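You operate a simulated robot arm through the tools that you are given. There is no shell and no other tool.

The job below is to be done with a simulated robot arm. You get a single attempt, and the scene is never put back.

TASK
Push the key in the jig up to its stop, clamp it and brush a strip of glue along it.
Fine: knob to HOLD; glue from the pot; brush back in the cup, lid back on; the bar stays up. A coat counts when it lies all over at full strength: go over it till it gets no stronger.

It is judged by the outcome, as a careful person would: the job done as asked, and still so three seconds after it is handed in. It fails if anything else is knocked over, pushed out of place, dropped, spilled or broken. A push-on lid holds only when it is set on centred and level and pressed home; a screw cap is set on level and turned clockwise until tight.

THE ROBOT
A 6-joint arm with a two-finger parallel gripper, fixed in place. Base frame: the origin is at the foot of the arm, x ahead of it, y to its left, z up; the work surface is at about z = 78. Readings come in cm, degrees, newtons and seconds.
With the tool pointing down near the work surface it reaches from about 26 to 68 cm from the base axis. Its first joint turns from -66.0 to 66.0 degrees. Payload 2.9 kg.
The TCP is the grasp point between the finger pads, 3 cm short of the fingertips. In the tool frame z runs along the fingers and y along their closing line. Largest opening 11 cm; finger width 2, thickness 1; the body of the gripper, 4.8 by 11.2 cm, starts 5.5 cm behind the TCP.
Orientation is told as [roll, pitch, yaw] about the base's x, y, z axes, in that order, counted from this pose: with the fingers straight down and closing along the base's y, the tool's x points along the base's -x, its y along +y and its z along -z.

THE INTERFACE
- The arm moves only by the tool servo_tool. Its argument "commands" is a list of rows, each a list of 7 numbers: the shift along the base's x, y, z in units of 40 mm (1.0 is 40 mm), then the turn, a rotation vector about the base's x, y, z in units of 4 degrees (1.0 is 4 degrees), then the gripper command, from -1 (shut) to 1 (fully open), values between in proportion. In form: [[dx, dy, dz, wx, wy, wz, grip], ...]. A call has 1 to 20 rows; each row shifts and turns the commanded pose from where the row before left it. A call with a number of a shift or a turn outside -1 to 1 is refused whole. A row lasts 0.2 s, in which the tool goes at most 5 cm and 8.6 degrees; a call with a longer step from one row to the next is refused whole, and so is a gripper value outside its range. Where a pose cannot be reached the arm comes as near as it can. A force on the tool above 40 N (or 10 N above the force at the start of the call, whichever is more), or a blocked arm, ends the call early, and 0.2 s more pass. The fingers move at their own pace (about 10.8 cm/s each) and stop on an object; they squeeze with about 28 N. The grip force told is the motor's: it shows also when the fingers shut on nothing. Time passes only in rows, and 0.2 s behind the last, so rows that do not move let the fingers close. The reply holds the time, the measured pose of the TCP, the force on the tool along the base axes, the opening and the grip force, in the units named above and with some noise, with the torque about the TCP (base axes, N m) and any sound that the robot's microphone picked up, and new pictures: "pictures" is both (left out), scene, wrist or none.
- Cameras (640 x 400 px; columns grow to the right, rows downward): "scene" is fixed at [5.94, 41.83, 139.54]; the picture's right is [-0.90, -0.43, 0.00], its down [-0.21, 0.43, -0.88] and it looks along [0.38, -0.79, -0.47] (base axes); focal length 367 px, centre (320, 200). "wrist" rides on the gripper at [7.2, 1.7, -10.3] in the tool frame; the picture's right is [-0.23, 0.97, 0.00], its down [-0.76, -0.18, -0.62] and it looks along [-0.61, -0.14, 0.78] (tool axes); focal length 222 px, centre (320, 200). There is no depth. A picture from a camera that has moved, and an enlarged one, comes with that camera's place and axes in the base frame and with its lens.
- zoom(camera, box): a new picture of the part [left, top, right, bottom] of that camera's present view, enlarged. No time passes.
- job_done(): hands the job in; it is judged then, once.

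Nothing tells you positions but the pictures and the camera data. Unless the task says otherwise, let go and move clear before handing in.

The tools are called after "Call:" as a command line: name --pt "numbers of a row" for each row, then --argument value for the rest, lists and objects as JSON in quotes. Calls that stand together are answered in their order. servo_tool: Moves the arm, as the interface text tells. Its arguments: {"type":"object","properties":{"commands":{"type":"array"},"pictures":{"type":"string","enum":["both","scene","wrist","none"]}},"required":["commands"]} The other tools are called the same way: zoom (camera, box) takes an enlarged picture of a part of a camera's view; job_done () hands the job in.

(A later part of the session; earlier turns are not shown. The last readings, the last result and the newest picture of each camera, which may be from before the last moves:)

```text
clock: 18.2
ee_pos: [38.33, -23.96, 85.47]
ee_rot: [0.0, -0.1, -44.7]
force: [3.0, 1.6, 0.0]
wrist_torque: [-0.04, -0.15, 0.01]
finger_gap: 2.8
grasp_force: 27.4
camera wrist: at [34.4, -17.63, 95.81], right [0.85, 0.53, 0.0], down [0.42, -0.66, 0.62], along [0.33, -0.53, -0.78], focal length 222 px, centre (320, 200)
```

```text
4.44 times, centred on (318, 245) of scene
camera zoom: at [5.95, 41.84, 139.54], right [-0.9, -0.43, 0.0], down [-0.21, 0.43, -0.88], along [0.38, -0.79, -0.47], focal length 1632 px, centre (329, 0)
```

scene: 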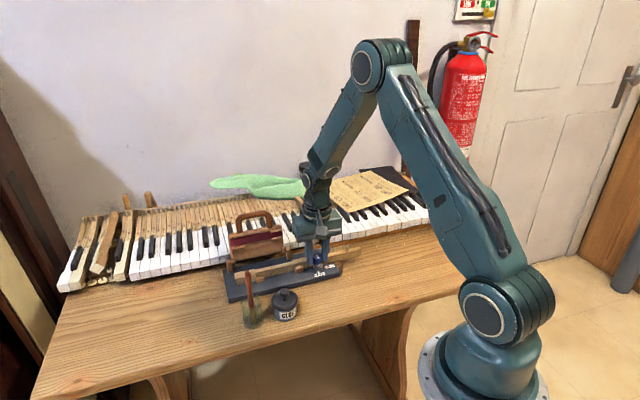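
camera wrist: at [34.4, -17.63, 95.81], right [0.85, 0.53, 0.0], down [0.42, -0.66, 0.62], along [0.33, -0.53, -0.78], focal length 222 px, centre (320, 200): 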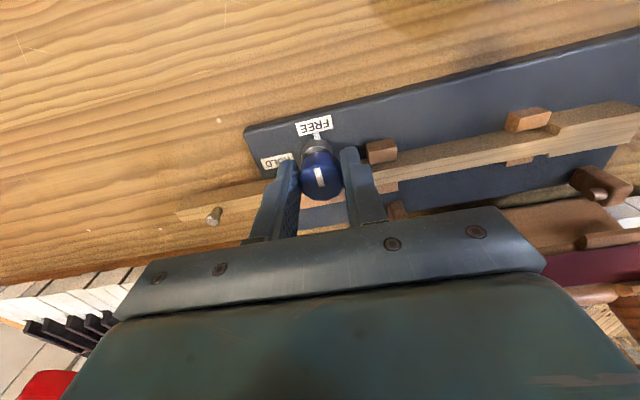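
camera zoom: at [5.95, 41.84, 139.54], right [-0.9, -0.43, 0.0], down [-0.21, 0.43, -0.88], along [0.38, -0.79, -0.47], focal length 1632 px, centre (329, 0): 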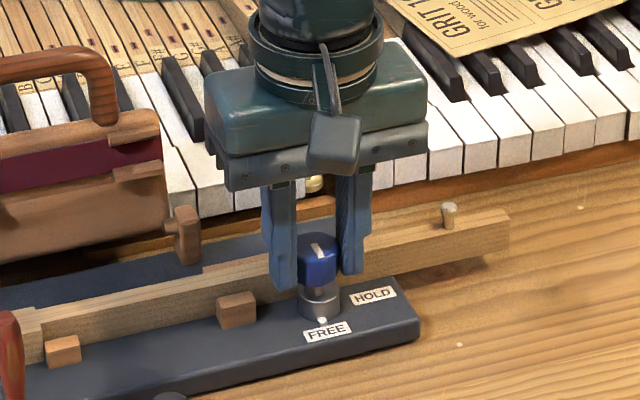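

Call:
servo_tool --pt "0 0 0 0 0 1 -1" --pt "0 0 0 0 0 1 -1" --pt "0 0 0 0 0 1 -1" --pt "0 0 0 0 0 1 -1" --pt "0 0 0 0 0 1 -1" --pt "0 0 0 0 0 1 -1" --pt "0 0 0 0 0 1 -1" --pt "0 0 0 0 0 1 -1"

Call:
zoom --camera "wrist" --box '[240, 110, 400, 210]'

Call:
zoom --camera "scene" --box '[270, 200, 366, 290]'

```text
clock: 20.0
ee_pos: [38.35, -24.06, 85.34]
ee_rot: [-0.2, -0.1, -12.7]
force: [-15.6, -11.8, 15.0]
wrist_torque: [-0.23, 0.34, -0.06]
finger_gap: 2.79
grasp_force: 28.2
camera wrist: at [31.6, -20.83, 95.76], right [0.44, 0.9, 0.0], down [0.7, -0.34, 0.62], along [0.56, -0.28, -0.78], focal length 222 px, centre (320, 200)
```

scene: 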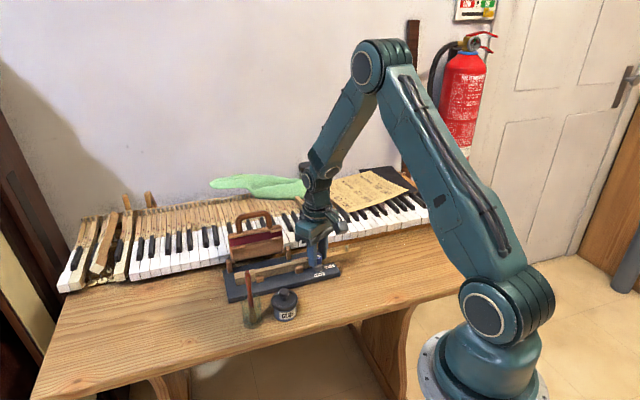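
wrist: 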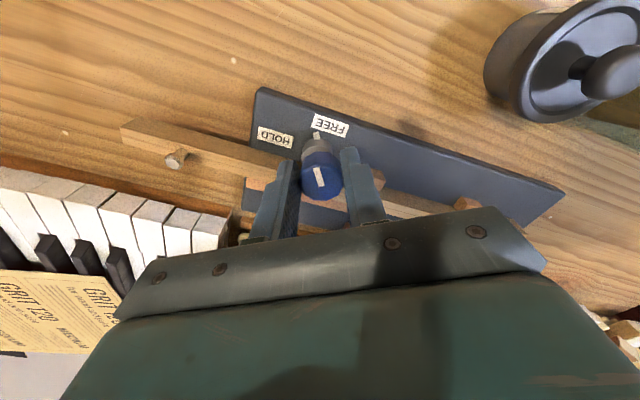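

```text
4.00 times, centred on (320, 160) of wrist
camera zoom: at [31.6, -20.83, 95.76], right [0.44, 0.9, 0.0], down [0.7, -0.34, 0.62], along [0.56, -0.28, -0.78], focal length 888 px, centre (320, 360)
```

zoom: 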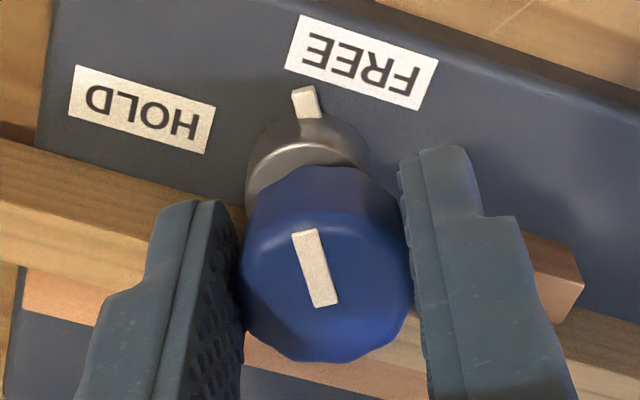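

```text
4.44 times, centred on (318, 245) of scene
camera zoom: at [5.89, 41.82, 139.55], right [-0.9, -0.43, 0.0], down [-0.21, 0.43, -0.88], along [0.38, -0.79, -0.47], focal length 1632 px, centre (329, 0)
```

zoom: 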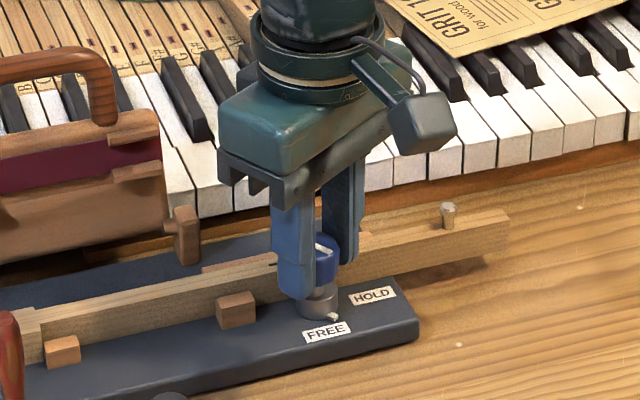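

The knob follows the tool (32° so far), but a fingertip seems to be rubbing on the key top (about 15 N upward). I'll open slightly, raise 5 mm and regrip.

Call:
servo_tool --pt "0 0 0 0 0 0 -0.3" --pt "0 0 0 0 0 0 -0.3" --pt "0 0 0.13 0 0 0 -0.3" --pt "0 0 0 0 0 0 -0.3"

Call:
zoom --camera "wrist" --box '[240, 110, 400, 210]'

Call:
zoom --camera "scene" --box '[210, 240, 306, 300]'

```text
clock: 21.0
ee_pos: [38.39, -23.8, 85.87]
ee_rot: [0.0, 0.0, -12.7]
force: [-0.4, 0.2, -0.4]
wrist_torque: [0.01, -0.01, 0.01]
finger_gap: 3.87
grasp_force: 0.1
camera wrist: at [31.67, -20.69, 96.22], right [0.44, 0.9, 0.0], down [0.7, -0.34, 0.62], along [0.56, -0.27, -0.78], focal length 222 px, centre (320, 200)
```

scene: 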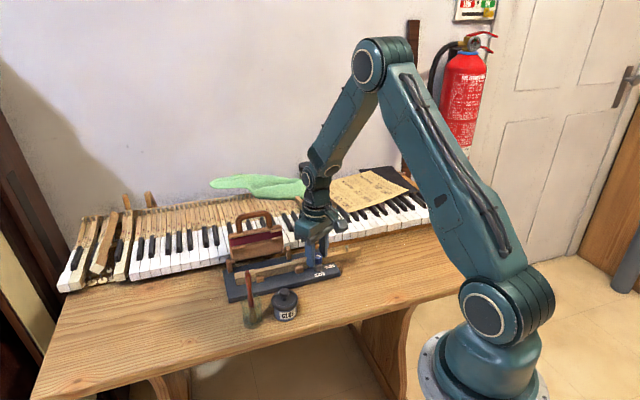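
wrist: 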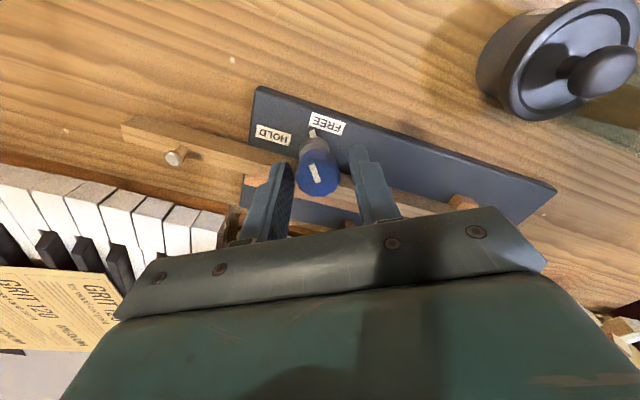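

```text
4.00 times, centred on (320, 160) of wrist
camera zoom: at [31.67, -20.69, 96.22], right [0.44, 0.9, 0.0], down [0.7, -0.34, 0.62], along [0.56, -0.27, -0.78], focal length 888 px, centre (320, 360)
```

zoom: 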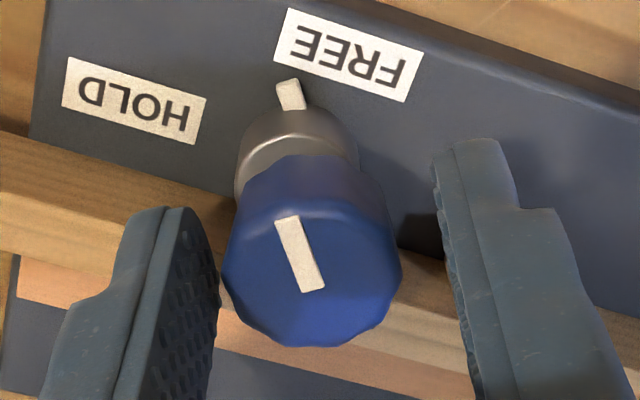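

```text
6.67 times, centred on (258, 270) of scene
camera zoom: at [5.94, 41.83, 139.54], right [-0.9, -0.43, 0.0], down [-0.21, 0.43, -0.88], along [0.38, -0.79, -0.47], focal length 2448 px, centre (733, -267)
```

zoom: 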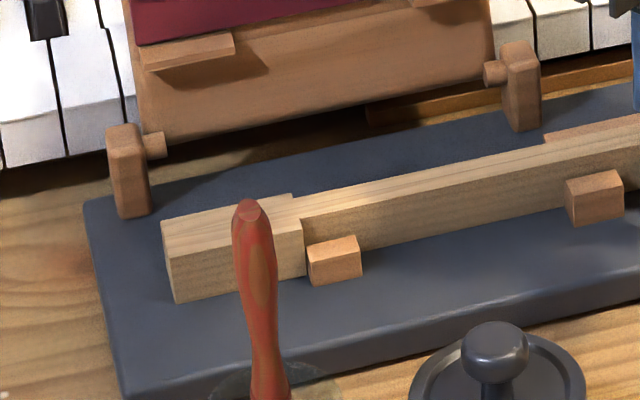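

Call:
servo_tool --pt "0 -0.06 0 0 0 0 -0.4" --pt "0 0 0 0 0 0 -0.7" --pt "0 0 0 0 0 0 -1" --pt "0 0 0 0 0 0 -1" --pt "0 0 0 0 0 1 -1" --pt "0 0 0 0 0 1 -1" --pt "0 0 0 0 0 1 -1" --pt "0 0 0 0 0 1 -1" --pt "0 0 0 0 0 1 -1" --pt "0 0 0 0 0 1 -1" --pt "0 0 0 0 0 1 -1" --pt "0 0 0 0 0 1 -1"

Call:
zoom --camera "wrist" --box '[240, 110, 400, 210]'

```text
clock: 23.6
ee_pos: [38.45, -24.16, 85.92]
ee_rot: [-0.1, 0.0, 19.3]
force: [8.2, -6.4, -0.8]
wrist_torque: [0.06, -0.38, -0.02]
finger_gap: 2.82
grasp_force: 28.1
camera wrist: at [30.99, -25.07, 96.27], right [-0.11, 0.99, 0.0], down [0.78, 0.09, 0.62], along [0.62, 0.07, -0.78], focal length 222 px, centre (320, 200)
```

scene: 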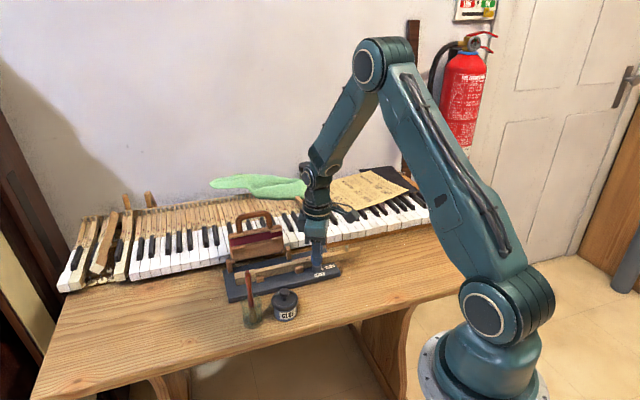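
wrist: 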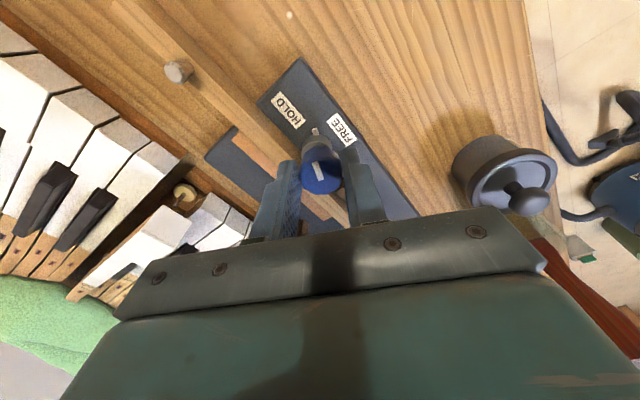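

```text
4.00 times, centred on (320, 160) of wrist
camera zoom: at [30.99, -25.07, 96.27], right [-0.11, 0.99, 0.0], down [0.78, 0.09, 0.62], along [0.62, 0.07, -0.78], focal length 888 px, centre (320, 360)
```

zoom: 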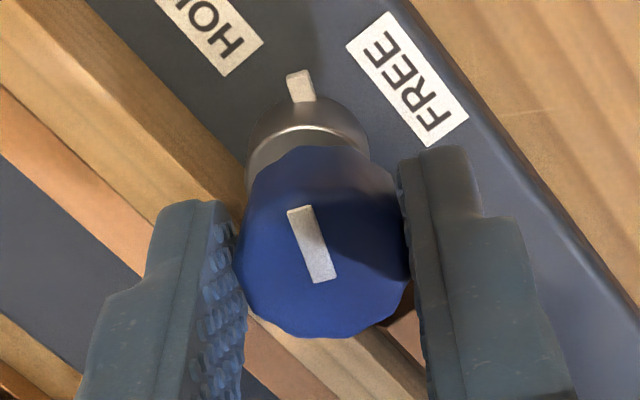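

The white tab turns with the knob and is now about 64° round. I'll continue toward HOLD.

Call:
servo_tool --pt "0 0 0 0 0 1 -1" --pt "0 0 0 0 0 1 -1" --pt "0 0 0 0 0 1 -1" --pt "0 0 0 0 0 1 -1" --pt "0 0 0 0 0 1 -1" --pt "0 0 0 0 0 1 -1" --pt "0 0 0 0 0 0 -1"

Call:
zoom --camera "wrist" --box '[240, 110, 400, 210]'

Call:
zoom --camera "scene" --box '[270, 200, 366, 290]'

```text
clock: 25.2
ee_pos: [38.32, -24.15, 85.9]
ee_rot: [0.0, -0.1, 43.3]
force: [4.1, -9.7, -0.1]
wrist_torque: [-0.17, -0.03, -0.24]
finger_gap: 2.82
grasp_force: 27.9
camera wrist: at [31.92, -28.04, 96.3], right [-0.5, 0.86, 0.0], down [0.68, 0.39, 0.62], along [0.54, 0.31, -0.78], focal length 222 px, centre (320, 200)
```

scene: 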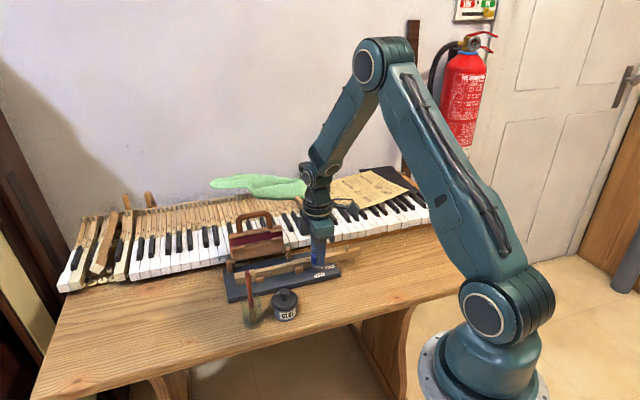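
wrist: 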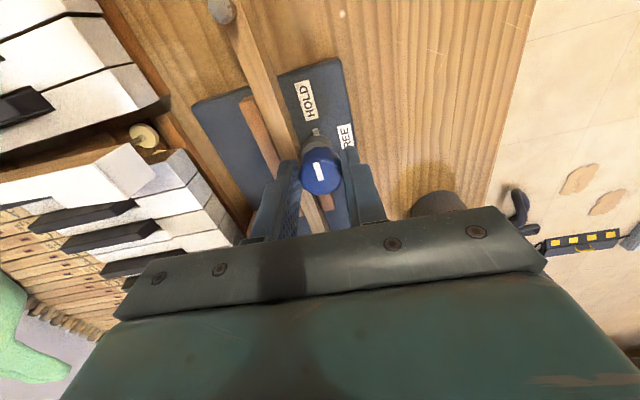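

```text
4.00 times, centred on (320, 160) of wrist
camera zoom: at [31.92, -28.04, 96.3], right [-0.5, 0.86, 0.0], down [0.68, 0.39, 0.62], along [0.54, 0.31, -0.78], focal length 888 px, centre (320, 360)
```

zoom: 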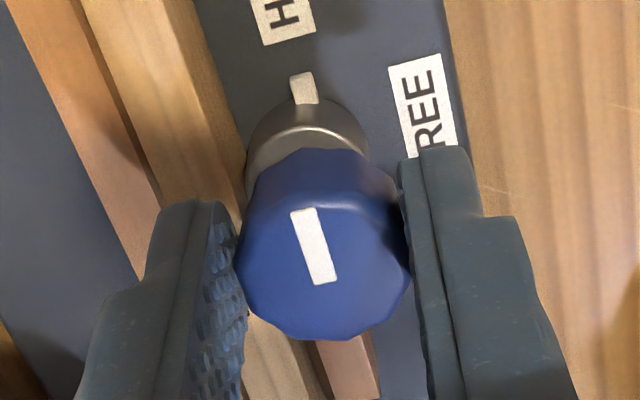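

```text
4.44 times, centred on (318, 245) of scene
camera zoom: at [5.95, 41.81, 139.55], right [-0.9, -0.43, 0.0], down [-0.21, 0.43, -0.88], along [0.38, -0.79, -0.47], focal length 1632 px, centre (329, 0)
```

zoom: 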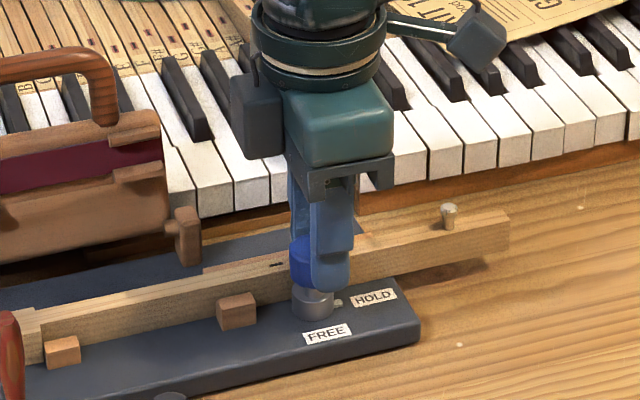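

Call:
servo_tool --pt "0 0 0 0 0 0.5 -1" --pt "0 0 0 0 0 0.5 -1" --pt "0 0 0 0 0 0 -1" --pictures "none"

Call:
zoom --camera "wrist" --box '[240, 90, 400, 190]'

```text
clock: 26.0
ee_pos: [38.51, -24.17, 85.9]
ee_rot: [0.0, 0.0, 47.3]
force: [5.8, -11.0, 0.5]
wrist_torque: [-0.3, -0.17, -0.08]
finger_gap: 2.82
grasp_force: 27.8
```

```text
4.00 times, centred on (320, 140) of wrist
camera zoom: at [32.21, -28.44, 96.31], right [-0.56, 0.83, 0.0], down [0.65, 0.44, 0.62], along [0.52, 0.35, -0.78], focal length 888 px, centre (320, 440)
```

zoom: 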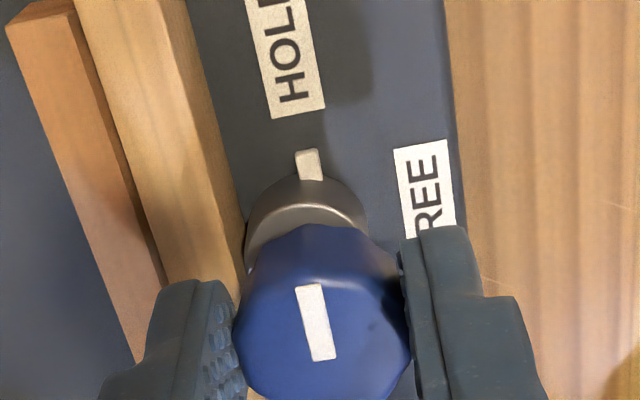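

The tab now points at HOLD and the torque has eased, so it's likely at its end stop. I'll release, rise and check.

Call:
servo_tool --pt "0 0 0 0 0 0 -0.4" --pt "0 0 0 0 0 0 0" --pt "0 0 0 0 0 0 0" --pt "0 0 0.5 0 0 0 0" --pt "0 0 0.8 0 0 0 0" --pt "0 0 0.8 0 0 0 0" --pt "0 0 0.8 0 0 0 0" --pt "0 0 0 0 0 0 0"

Call:
zoom --camera "wrist" --box '[256, 60, 384, 140]'

Call:
zoom --camera "scene" --box '[286, 235, 350, 275]'

Call:
zoom --camera "scene" --box '[226, 250, 290, 290]'

```text
clock: 27.8
ee_pos: [38.35, -24.13, 97.58]
ee_rot: [0.0, 0.0, 47.3]
force: [-0.5, 1.4, -0.5]
wrist_torque: [0.02, -0.01, 0.01]
finger_gap: 5.5
grasp_force: 0.0
camera wrist: at [32.19, -28.36, 107.97], right [-0.56, 0.83, 0.0], down [0.65, 0.44, 0.62], along [0.52, 0.35, -0.78], focal length 222 px, centre (320, 200)
```

scene: 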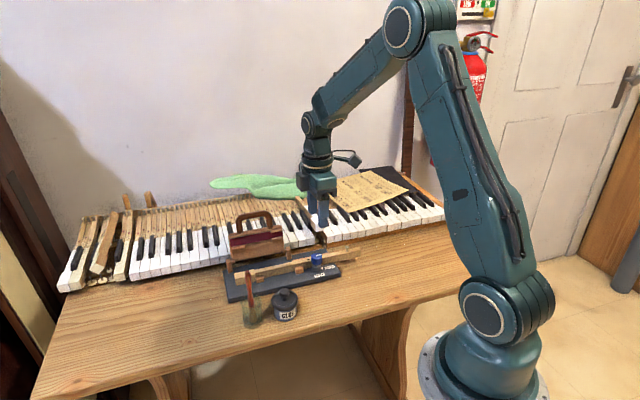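
wrist: 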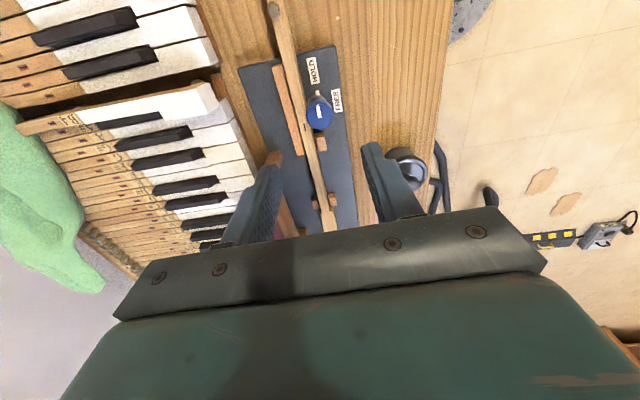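

```text
5.00 times, centred on (320, 100) of wrist
camera zoom: at [32.19, -28.36, 107.97], right [-0.56, 0.83, 0.0], down [0.65, 0.44, 0.62], along [0.52, 0.35, -0.78], focal length 1111 px, centre (320, 700)
```

zoom: 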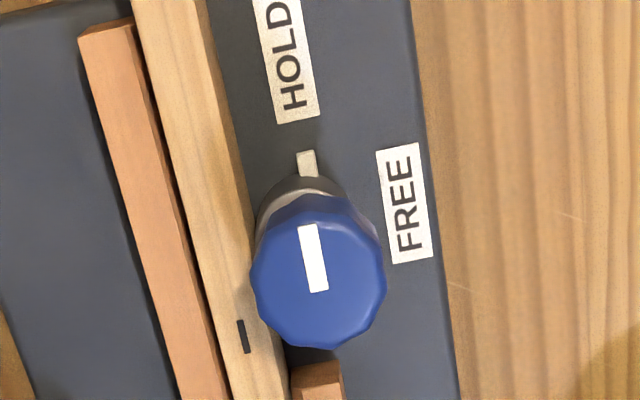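

```text
10.00 times, centred on (318, 255) of scene
camera zoom: at [5.94, 41.83, 139.54], right [-0.9, -0.43, 0.0], down [-0.21, 0.43, -0.88], along [0.38, -0.79, -0.47], focal length 3672 px, centre (340, -350)
```

zoom: 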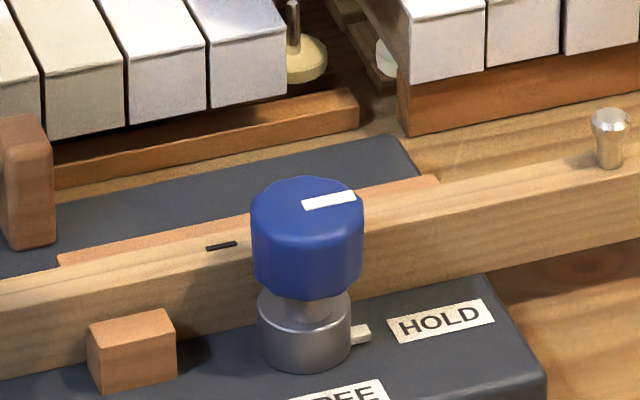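

```text
10.00 times, centred on (258, 270) of scene
camera zoom: at [5.94, 41.83, 139.54], right [-0.9, -0.43, 0.0], down [-0.21, 0.43, -0.88], along [0.38, -0.79, -0.47], focal length 3672 px, centre (940, -500)
```

zoom: 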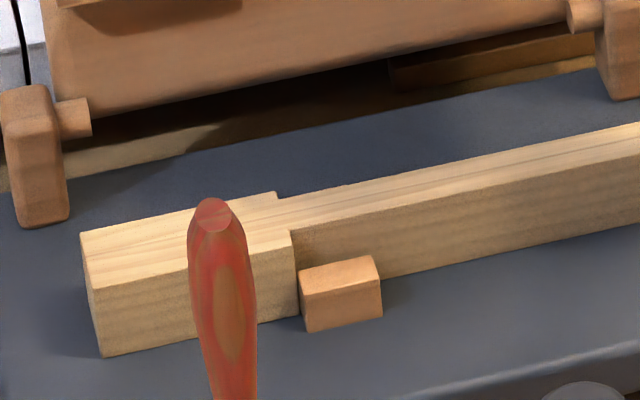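

The knob is at HOLD, and the key is still against the stop. Next is the lid: the pot axis is near (39.1,-9.3), with the lid knob about 2 cm across and its top at z≈85. I'll move above it with the fingers set to clear the brush.

Call:
servo_tool --pt "0.045 0.927 0 0 0 -0.2 -0.16" --pt "0.045 0.927 0 0 0 -0.2 -0.16" --pt "0.045 0.927 0 0 0 0 -0.16" --pt "0.045 0.927 0 0 0 0 -0.16" --pt "0 0 0 0 0 0 -0.16"

Call:
zoom --camera "wrist" --box '[240, 40, 464, 180]'

Call:
zoom --camera "scene" --box '[230, 200, 342, 340]'

```text
clock: 29.0
ee_pos: [39.3, -9.21, 97.3]
ee_rot: [-0.1, 0.0, 45.7]
force: [0.3, -1.0, 0.2]
wrist_torque: [0.0, 0.03, 0.01]
finger_gap: 4.61
grasp_force: 0.2
camera wrist: at [33.06, -13.3, 107.77], right [-0.54, 0.84, 0.0], down [0.66, 0.42, 0.62], along [0.53, 0.34, -0.78], focal length 222 px, centre (320, 200)
```

scene: 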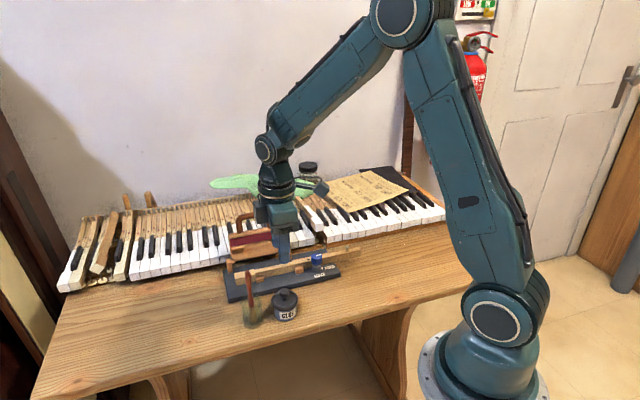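
wrist: 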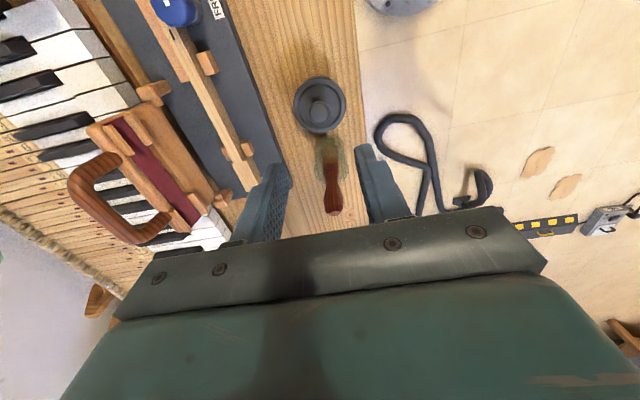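

```text
2.86 times, centred on (352, 110) of wrist
camera zoom: at [33.06, -13.3, 107.77], right [-0.54, 0.84, 0.0], down [0.66, 0.42, 0.62], along [0.53, 0.34, -0.78], focal length 635 px, centre (229, 457)
```

zoom: 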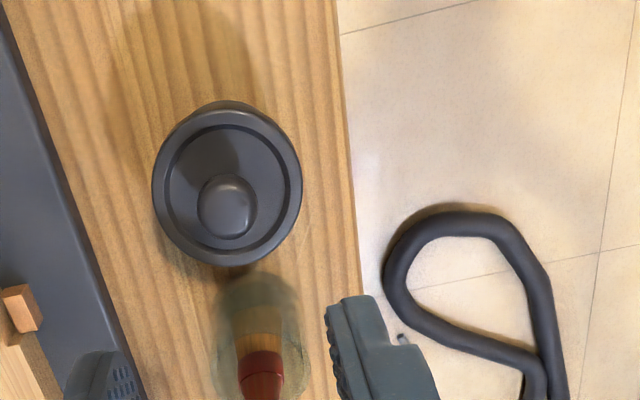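

```text
2.86 times, centred on (286, 270) of scene
camera zoom: at [5.94, 41.84, 139.54], right [-0.9, -0.43, 0.0], down [-0.21, 0.43, -0.88], along [0.38, -0.79, -0.47], focal length 1049 px, centre (417, 0)
```

zoom: 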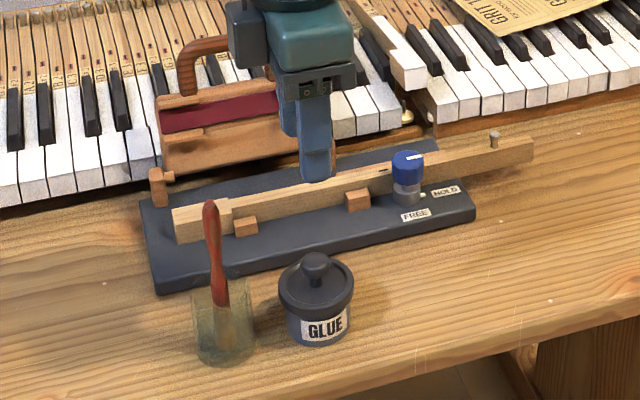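

Call:
servo_tool --pt "-0.065 -0.04 -0.5 0 0 0 -0.16" --pt "0 0 -0.5 0 0 0 -0.16" --pt "0 0 -0.5 0 0 0 -0.16" --pt "0 0 -0.4 0 0 0 -0.16" --pt "0 0 0 0 0 0 -0.16"

Call:
zoom --camera "wrist" --box '[232, 100, 424, 220]'

Call:
zoom --camera "scene" --box '[230, 220, 342, 330]'

```text
clock: 30.2
ee_pos: [38.93, -9.52, 89.88]
ee_rot: [-0.1, 0.1, 45.7]
force: [0.3, -0.6, 0.2]
wrist_torque: [0.0, 0.0, 0.02]
finger_gap: 4.6
grasp_force: 0.0
camera wrist: at [32.63, -13.62, 100.2], right [-0.54, 0.84, 0.0], down [0.66, 0.42, 0.62], along [0.53, 0.34, -0.78], focal length 222 px, centre (320, 200)
```

scene: 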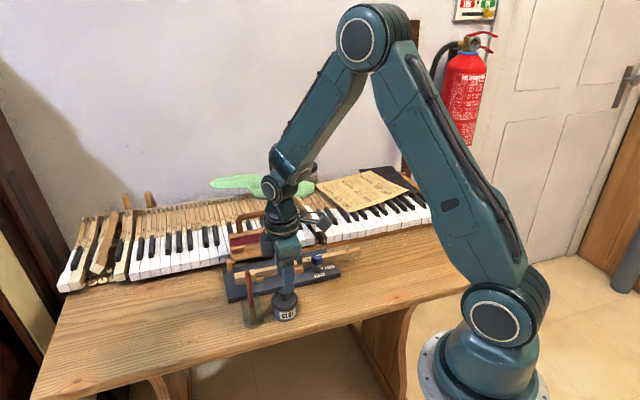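
wrist: 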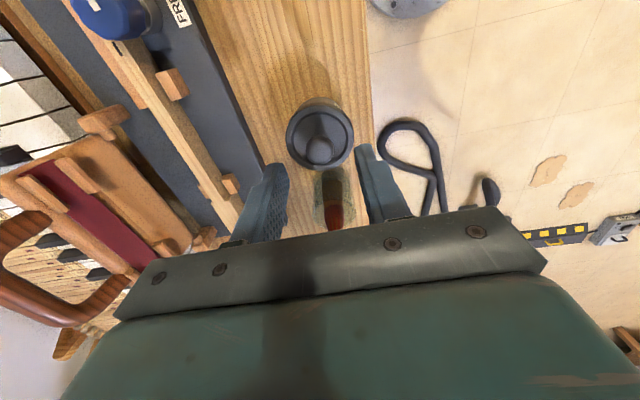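

```text
3.33 times, centred on (328, 160) of wrist
camera zoom: at [32.63, -13.62, 100.2], right [-0.54, 0.84, 0.0], down [0.66, 0.42, 0.62], along [0.53, 0.34, -0.78], focal length 740 px, centre (293, 333)
```

zoom: 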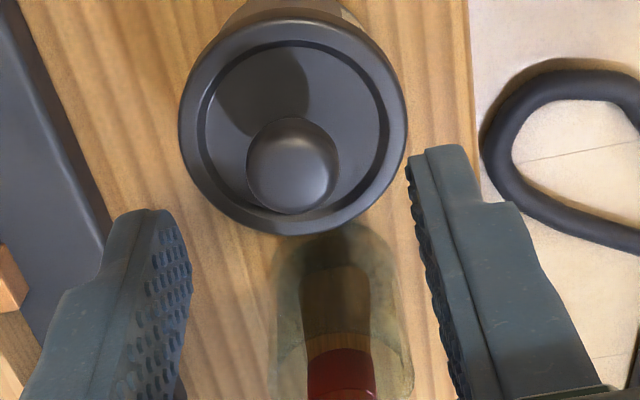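

```text
3.64 times, centred on (286, 275) of scene
camera zoom: at [5.94, 41.83, 139.54], right [-0.9, -0.43, 0.0], down [-0.21, 0.43, -0.88], along [0.38, -0.79, -0.47], focal length 1335 px, centre (444, -73)
```

zoom: 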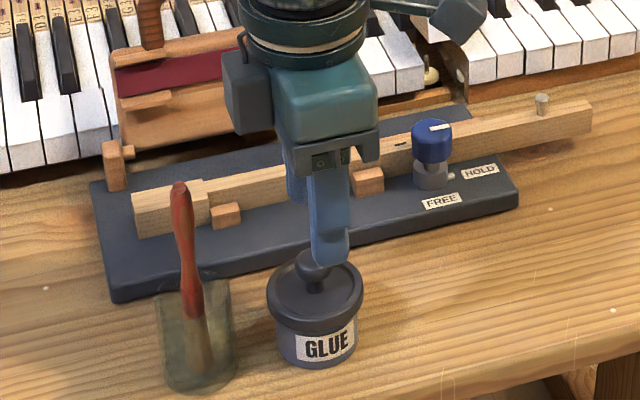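

Call:
servo_tool --pt "0.03 0 -0.4 0 0 0 -0.2" --pt "0 0 -0.4 0 0 0 -0.25" --pt "0 0 -0.3 0 0 0 -0.25" --pt "0 0 -0.1 0 0 0 -0.25" --pt "0 0 0 0 0 0 -0.25" --pt "0 0 0 0 0 0 -0.6" --pt "0 0 0 0 0 0 -1" --pt "0 0 0 0 0 0 -1"

Call:
zoom --camera "wrist" --box '[232, 110, 424, 230]'

Call:
zoom --camera "scene" --box '[230, 220, 342, 330]'

```text
clock: 31.2
ee_pos: [39.01, -9.6, 85.62]
ee_rot: [-0.1, -0.1, 45.7]
force: [-5.2, 1.6, 13.1]
wrist_torque: [0.05, 0.19, 0.03]
finger_gap: 4.14
grasp_force: 0.2
stopped in row 4: the force on the tool passed its limit at 52 N (the readings are from after the stop); the commanded pose is now the measured one
camera wrist: at [32.71, -13.54, 95.85], right [-0.54, 0.84, 0.0], down [0.66, 0.42, 0.62], along [0.53, 0.33, -0.78], focal length 222 px, centre (320, 200)
```

scene: 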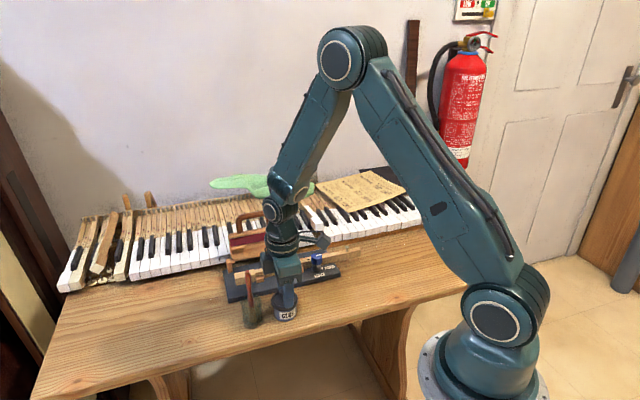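
wrist: 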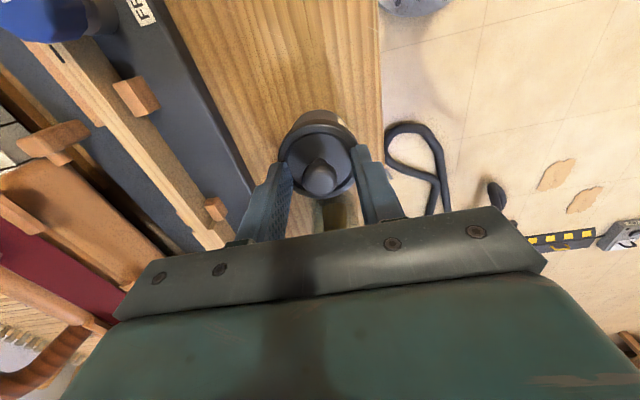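

```text
3.33 times, centred on (328, 170) of wrist
camera zoom: at [32.71, -13.54, 95.85], right [-0.54, 0.84, 0.0], down [0.66, 0.42, 0.62], along [0.53, 0.33, -0.78], focal length 740 px, centre (293, 300)
```

zoom: 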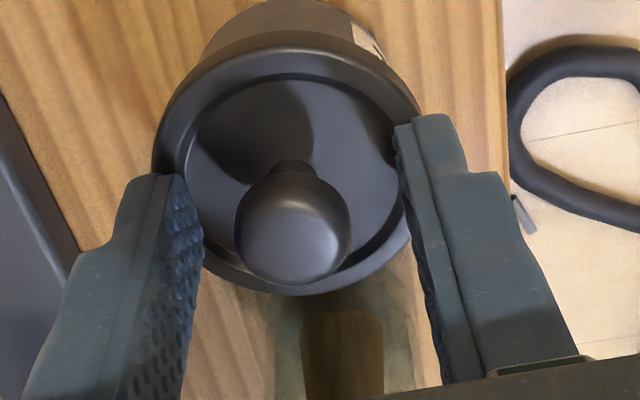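

```text
3.64 times, centred on (286, 275) of scene
camera zoom: at [5.91, 41.84, 139.54], right [-0.9, -0.43, 0.0], down [-0.21, 0.43, -0.88], along [0.38, -0.79, -0.47], focal length 1335 px, centre (444, -73)
```

zoom: 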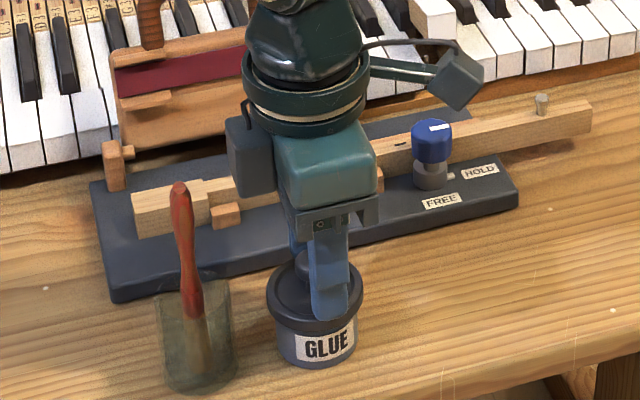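

My fingertips touched the lid rim, so its top is at about z 82.4. I'll rise a few millimetres and close on the lid knob.

Call:
servo_tool --pt "0 0 0.09 0 0 0 -0.25" --pt "0 0 0 0 0 0 -0.4" --pt "0 0 0 0 0 0 -0.7" --pt "0 0 0 0 0 0 -1" --pt "0 0 0 0 0 0 -1"

Call:
zoom --camera "wrist" --box '[232, 110, 424, 230]'

Call:
zoom --camera "scene" --box '[230, 220, 342, 330]'

```text
clock: 32.4
ee_pos: [39.14, -9.54, 85.84]
ee_rot: [-0.1, -0.1, 45.6]
force: [-0.6, -0.2, 0.0]
wrist_torque: [0.01, 0.04, 0.03]
finger_gap: 1.8
grasp_force: 27.9
heard: snap
camera wrist: at [32.78, -13.57, 96.15], right [-0.54, 0.84, 0.0], down [0.66, 0.42, 0.62], along [0.53, 0.33, -0.78], focal length 222 px, centre (320, 200)
```

scene: 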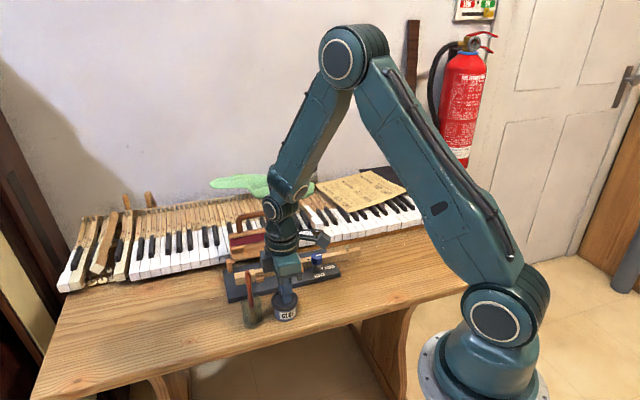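
wrist: 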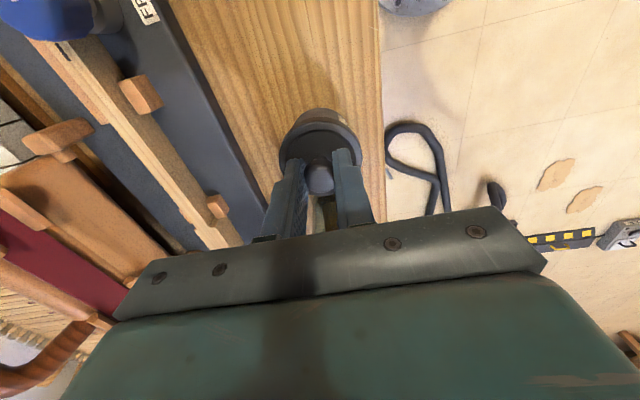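

```text
3.33 times, centred on (328, 170) of wrist
camera zoom: at [32.78, -13.57, 96.15], right [-0.54, 0.84, 0.0], down [0.66, 0.42, 0.62], along [0.53, 0.33, -0.78], focal length 740 px, centre (293, 300)
```

zoom: 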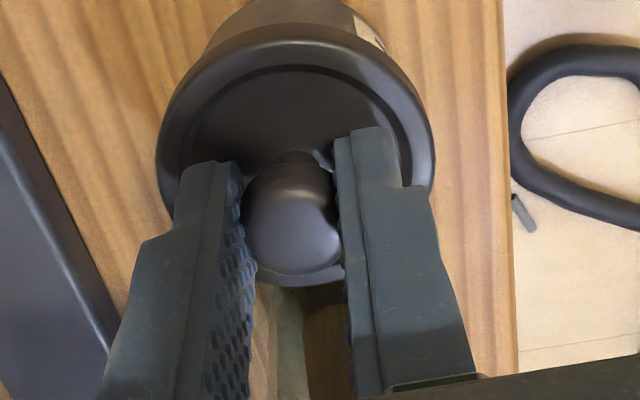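

```text
3.64 times, centred on (286, 275) of scene
camera zoom: at [5.94, 41.83, 139.54], right [-0.9, -0.43, 0.0], down [-0.21, 0.43, -0.88], along [0.38, -0.79, -0.47], focal length 1335 px, centre (444, -73)
```

zoom: 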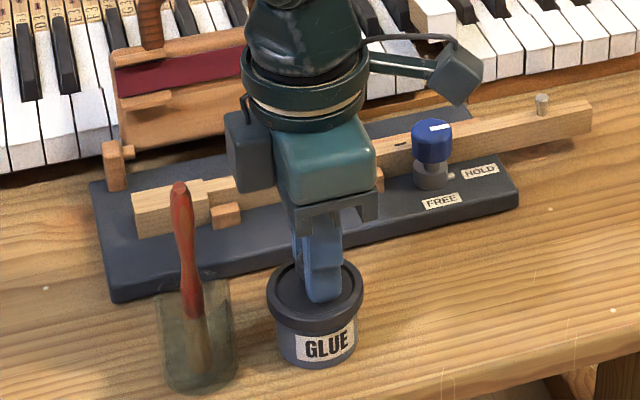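

Gripped (gap 1.8), with a snap sound from the lid. I'll lift gently.

Call:
servo_tool --pt "0 0 0.1 0 0 0 -1" --pt "0 0 0.1 0 0 0 -1" --pt "0 0 0.1 0 0 0 -1" --pt "0 0 0.15 0 0 0 -1" --pt "0 0 0.2 0 0 0 -1" --pt "0 0 0 0 0 0 -1"

Call:
zoom --camera "scene" --box '[230, 220, 342, 330]'

```text
clock: 33.8
ee_pos: [39.09, -9.52, 88.42]
ee_rot: [-0.1, 0.0, 45.7]
force: [-0.7, 0.4, 0.7]
wrist_torque: [0.0, 0.01, 0.02]
finger_gap: 1.86
grasp_force: 28.0
camera wrist: at [32.79, -13.61, 98.77], right [-0.54, 0.84, 0.0], down [0.66, 0.42, 0.62], along [0.53, 0.34, -0.78], focal length 222 px, centre (320, 200)
```

scene: 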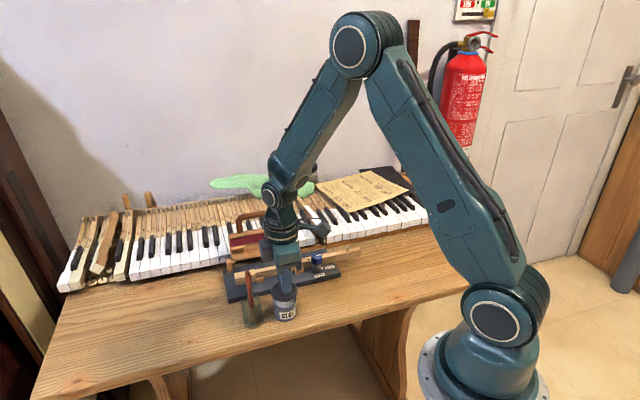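
wrist: 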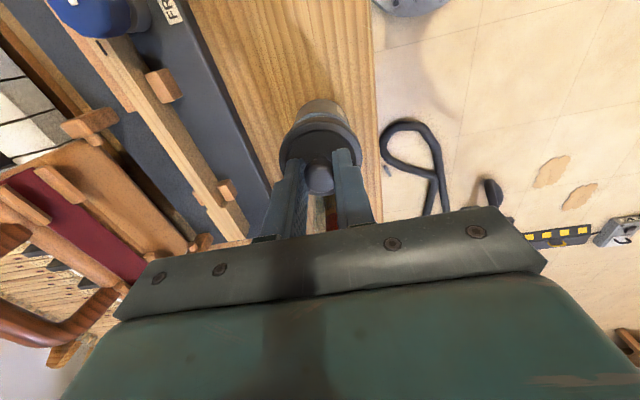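

```text
3.64 times, centred on (286, 275) of scene
camera zoom: at [5.94, 41.83, 139.54], right [-0.9, -0.43, 0.0], down [-0.21, 0.43, -0.88], along [0.38, -0.79, -0.47], focal length 1335 px, centre (444, -73)
```

zoom: 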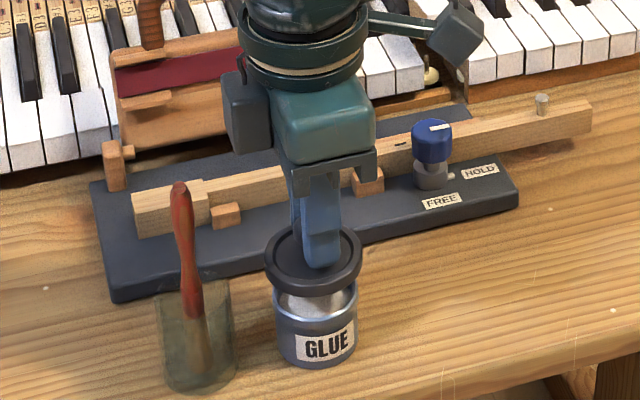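

The lid came off level and the pot stayed put. I'll carry the lid to the clear table area near (32.9,-17.2).

Call:
servo_tool --pt "0 0 0.5 0 0 0 -1" --pt "0 0 0.4 0 0 0 -1" --pt "-0.39 -0.48 0 0 0 0 -1" --pt "-0.39 -0.48 0 0 0 0 -1" --pt "-0.39 -0.48 0 0 0 0 -1" --pt "-0.39 -0.48 0 0 0 0 -1" --pt "0 0 -0.5 0 0 0 -1" --pt "0 0 -0.5 0 0 0 -1" --pt "0 0 -0.5 0 0 0 -1" --pt "0 0 -0.3 0 0 0 -1" --pt "0 0 0 0 0 0 -1"

Call:
zoom --camera "scene" --box '[250, 220, 378, 330]'

```text
clock: 36.2
ee_pos: [32.9, -17.01, 84.75]
ee_rot: [0.0, -0.1, 45.8]
force: [0.4, 0.1, -0.4]
wrist_torque: [-0.02, 0.0, -0.02]
finger_gap: 1.82
grasp_force: 27.5
camera wrist: at [26.51, -21.21, 95.14], right [-0.54, 0.84, 0.0], down [0.66, 0.42, 0.62], along [0.53, 0.33, -0.78], focal length 222 px, centre (320, 200)
```

scene: 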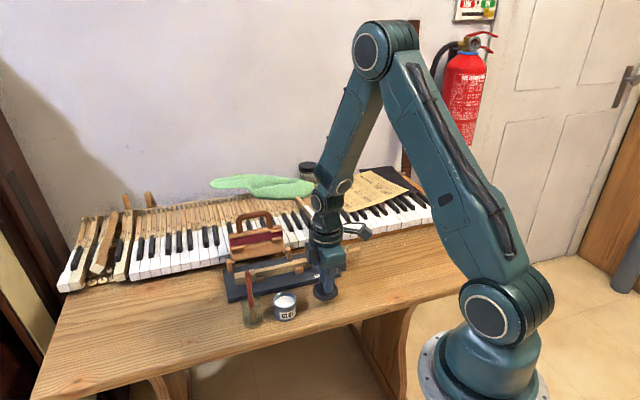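
wrist: 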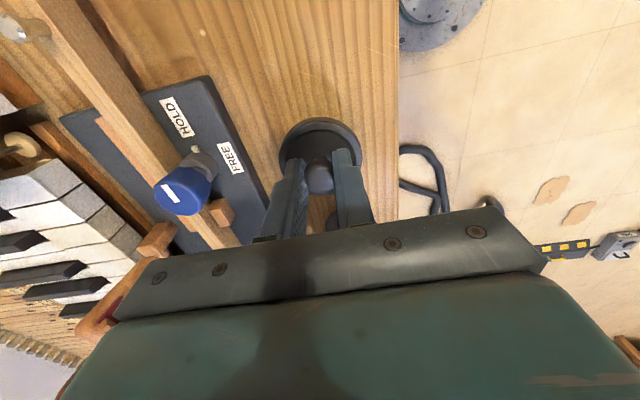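

```text
3.64 times, centred on (314, 275) of scene
camera zoom: at [5.94, 41.83, 139.54], right [-0.9, -0.43, 0.0], down [-0.21, 0.43, -0.88], along [0.38, -0.79, -0.47], focal length 1335 px, centre (342, -73)
```

zoom: 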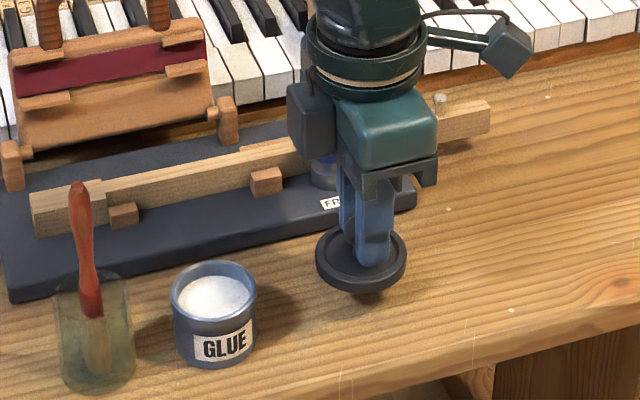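

Call:
servo_tool --pt "0 0 -0.1 0 0 0 -1" --pt "0 0 -0.1 0 0 0 -1" --pt "0 0 -0.1 0 0 0 -1" --pt "0 0 -0.05 0 0 0 -1" --pt "0 0 0 0 0 0 -1" --pictures "none"

Call:
zoom --camera "scene" --box '[290, 265, 354, 305]'

```text
clock: 37.4
ee_pos: [32.99, -17.23, 83.44]
ee_rot: [-0.2, 0.0, 45.6]
force: [-0.2, 0.1, 0.1]
wrist_torque: [0.0, 0.01, -0.01]
finger_gap: 1.83
grasp_force: 28.2
```

```text
10.00 times, centred on (322, 285) of scene
camera zoom: at [5.94, 41.83, 139.54], right [-0.9, -0.43, 0.0], down [-0.21, 0.43, -0.88], along [0.38, -0.79, -0.47], focal length 3672 px, centre (300, -650)
```

zoom: 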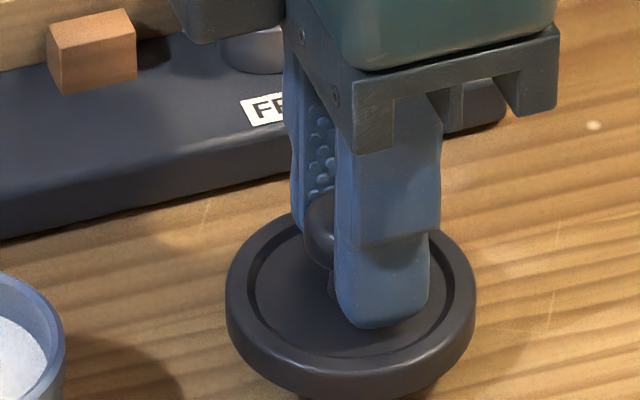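

Call:
servo_tool --pt "0 0 -0.06 0 0 0 -1" --pt "0 0 -0.06 0 0 0 -1" --pt "0 0 -0.04 0 0 0 -1" --pt "0 0 0 0 0 0 -1" --pictures "none"

Call:
zoom --camera "scene" --box '[290, 270, 354, 310]'

```text
clock: 38.4
ee_pos: [32.82, -17.27, 82.65]
ee_rot: [-0.1, -0.2, 45.7]
force: [0.4, 0.0, 0.2]
wrist_torque: [0.02, 0.0, 0.0]
finger_gap: 1.82
grasp_force: 27.8
```

```text
10.00 times, centred on (322, 290) of scene
camera zoom: at [5.94, 41.83, 139.54], right [-0.9, -0.43, 0.0], down [-0.21, 0.43, -0.88], along [0.38, -0.79, -0.47], focal length 3672 px, centre (300, -700)
```

zoom: 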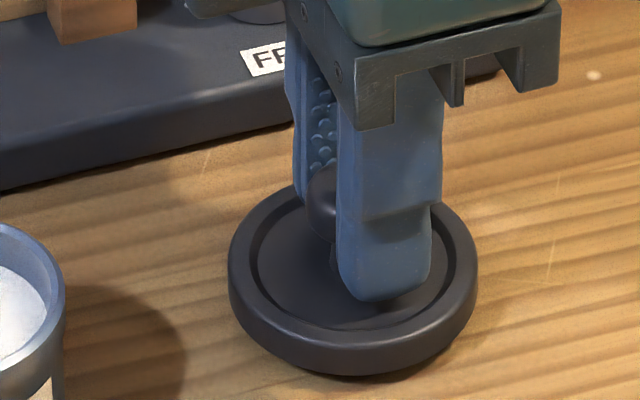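

Call:
servo_tool --pt "0 0 -0.03 0 0 0 -1" --pt "0 0 -0.03 0 0 0 -1" --pt "0 0 0 0 0 0 -1" --pictures "none"

Call:
zoom --camera "scene" --box '[290, 270, 354, 310]'

```text
clock: 39.2
ee_pos: [32.77, -17.17, 82.52]
ee_rot: [0.0, -0.1, 45.7]
force: [-1.2, 0.2, -0.3]
wrist_torque: [0.0, 0.0, 0.01]
finger_gap: 1.84
grasp_force: 28.0
```

```text
10.00 times, centred on (322, 290) of scene
camera zoom: at [5.94, 41.83, 139.54], right [-0.9, -0.43, 0.0], down [-0.21, 0.43, -0.88], along [0.38, -0.79, -0.47], focal length 3672 px, centre (300, -700)
```

zoom: 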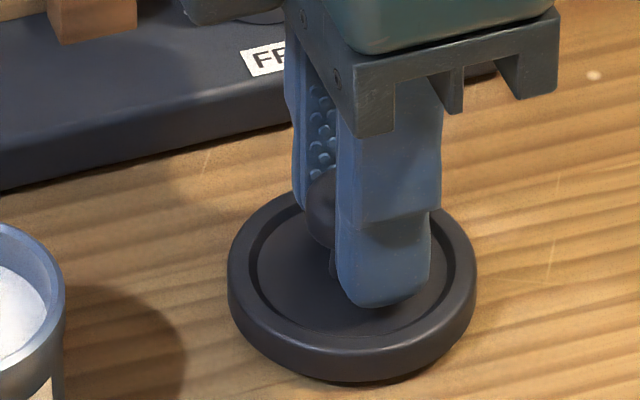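

Call:
servo_tool --pt "0 0 -0.03 0 0 0 -1" --pt "0 0 -0.03 0 0 0 -1" --pt "0 0 0 0 0 0 -1" --pictures "none"

```text
clock: 40.0
ee_pos: [32.77, -17.11, 82.18]
ee_rot: [-0.1, -0.1, 45.7]
force: [-0.2, 0.3, -0.5]
wrist_torque: [0.03, 0.01, 0.01]
finger_gap: 1.84
grasp_force: 28.0
```

Call:
servo_tool --pt "0 0 -0.03 0 0 0 -1" --pt "0 0 -0.03 0 0 0 -1" --pt "0 0 0 0 0 0 -1" --pictures "none"

Call:
zoom --camera "scene" --box '[290, 270, 354, 310]'

```text
clock: 40.8
ee_pos: [32.69, -17.04, 82.2]
ee_rot: [-0.2, 0.0, 45.7]
force: [-6.2, 1.0, 28.7]
wrist_torque: [0.04, 0.1, -0.02]
finger_gap: 1.84
grasp_force: 27.5
```

```text
10.00 times, centred on (322, 290) of scene
camera zoom: at [5.9, 41.85, 139.54], right [-0.9, -0.43, 0.0], down [-0.21, 0.43, -0.88], along [0.38, -0.79, -0.47], focal length 3672 px, centre (300, -700)
```

zoom: 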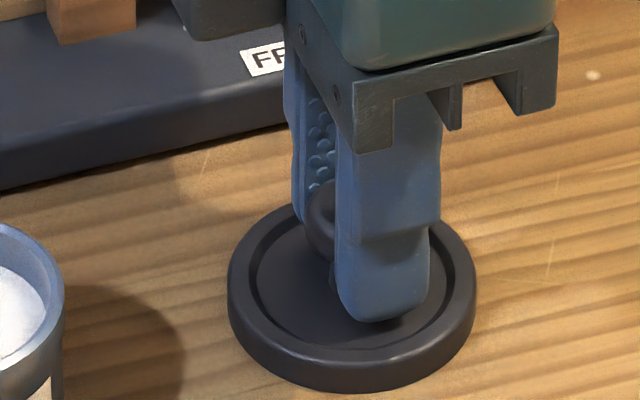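

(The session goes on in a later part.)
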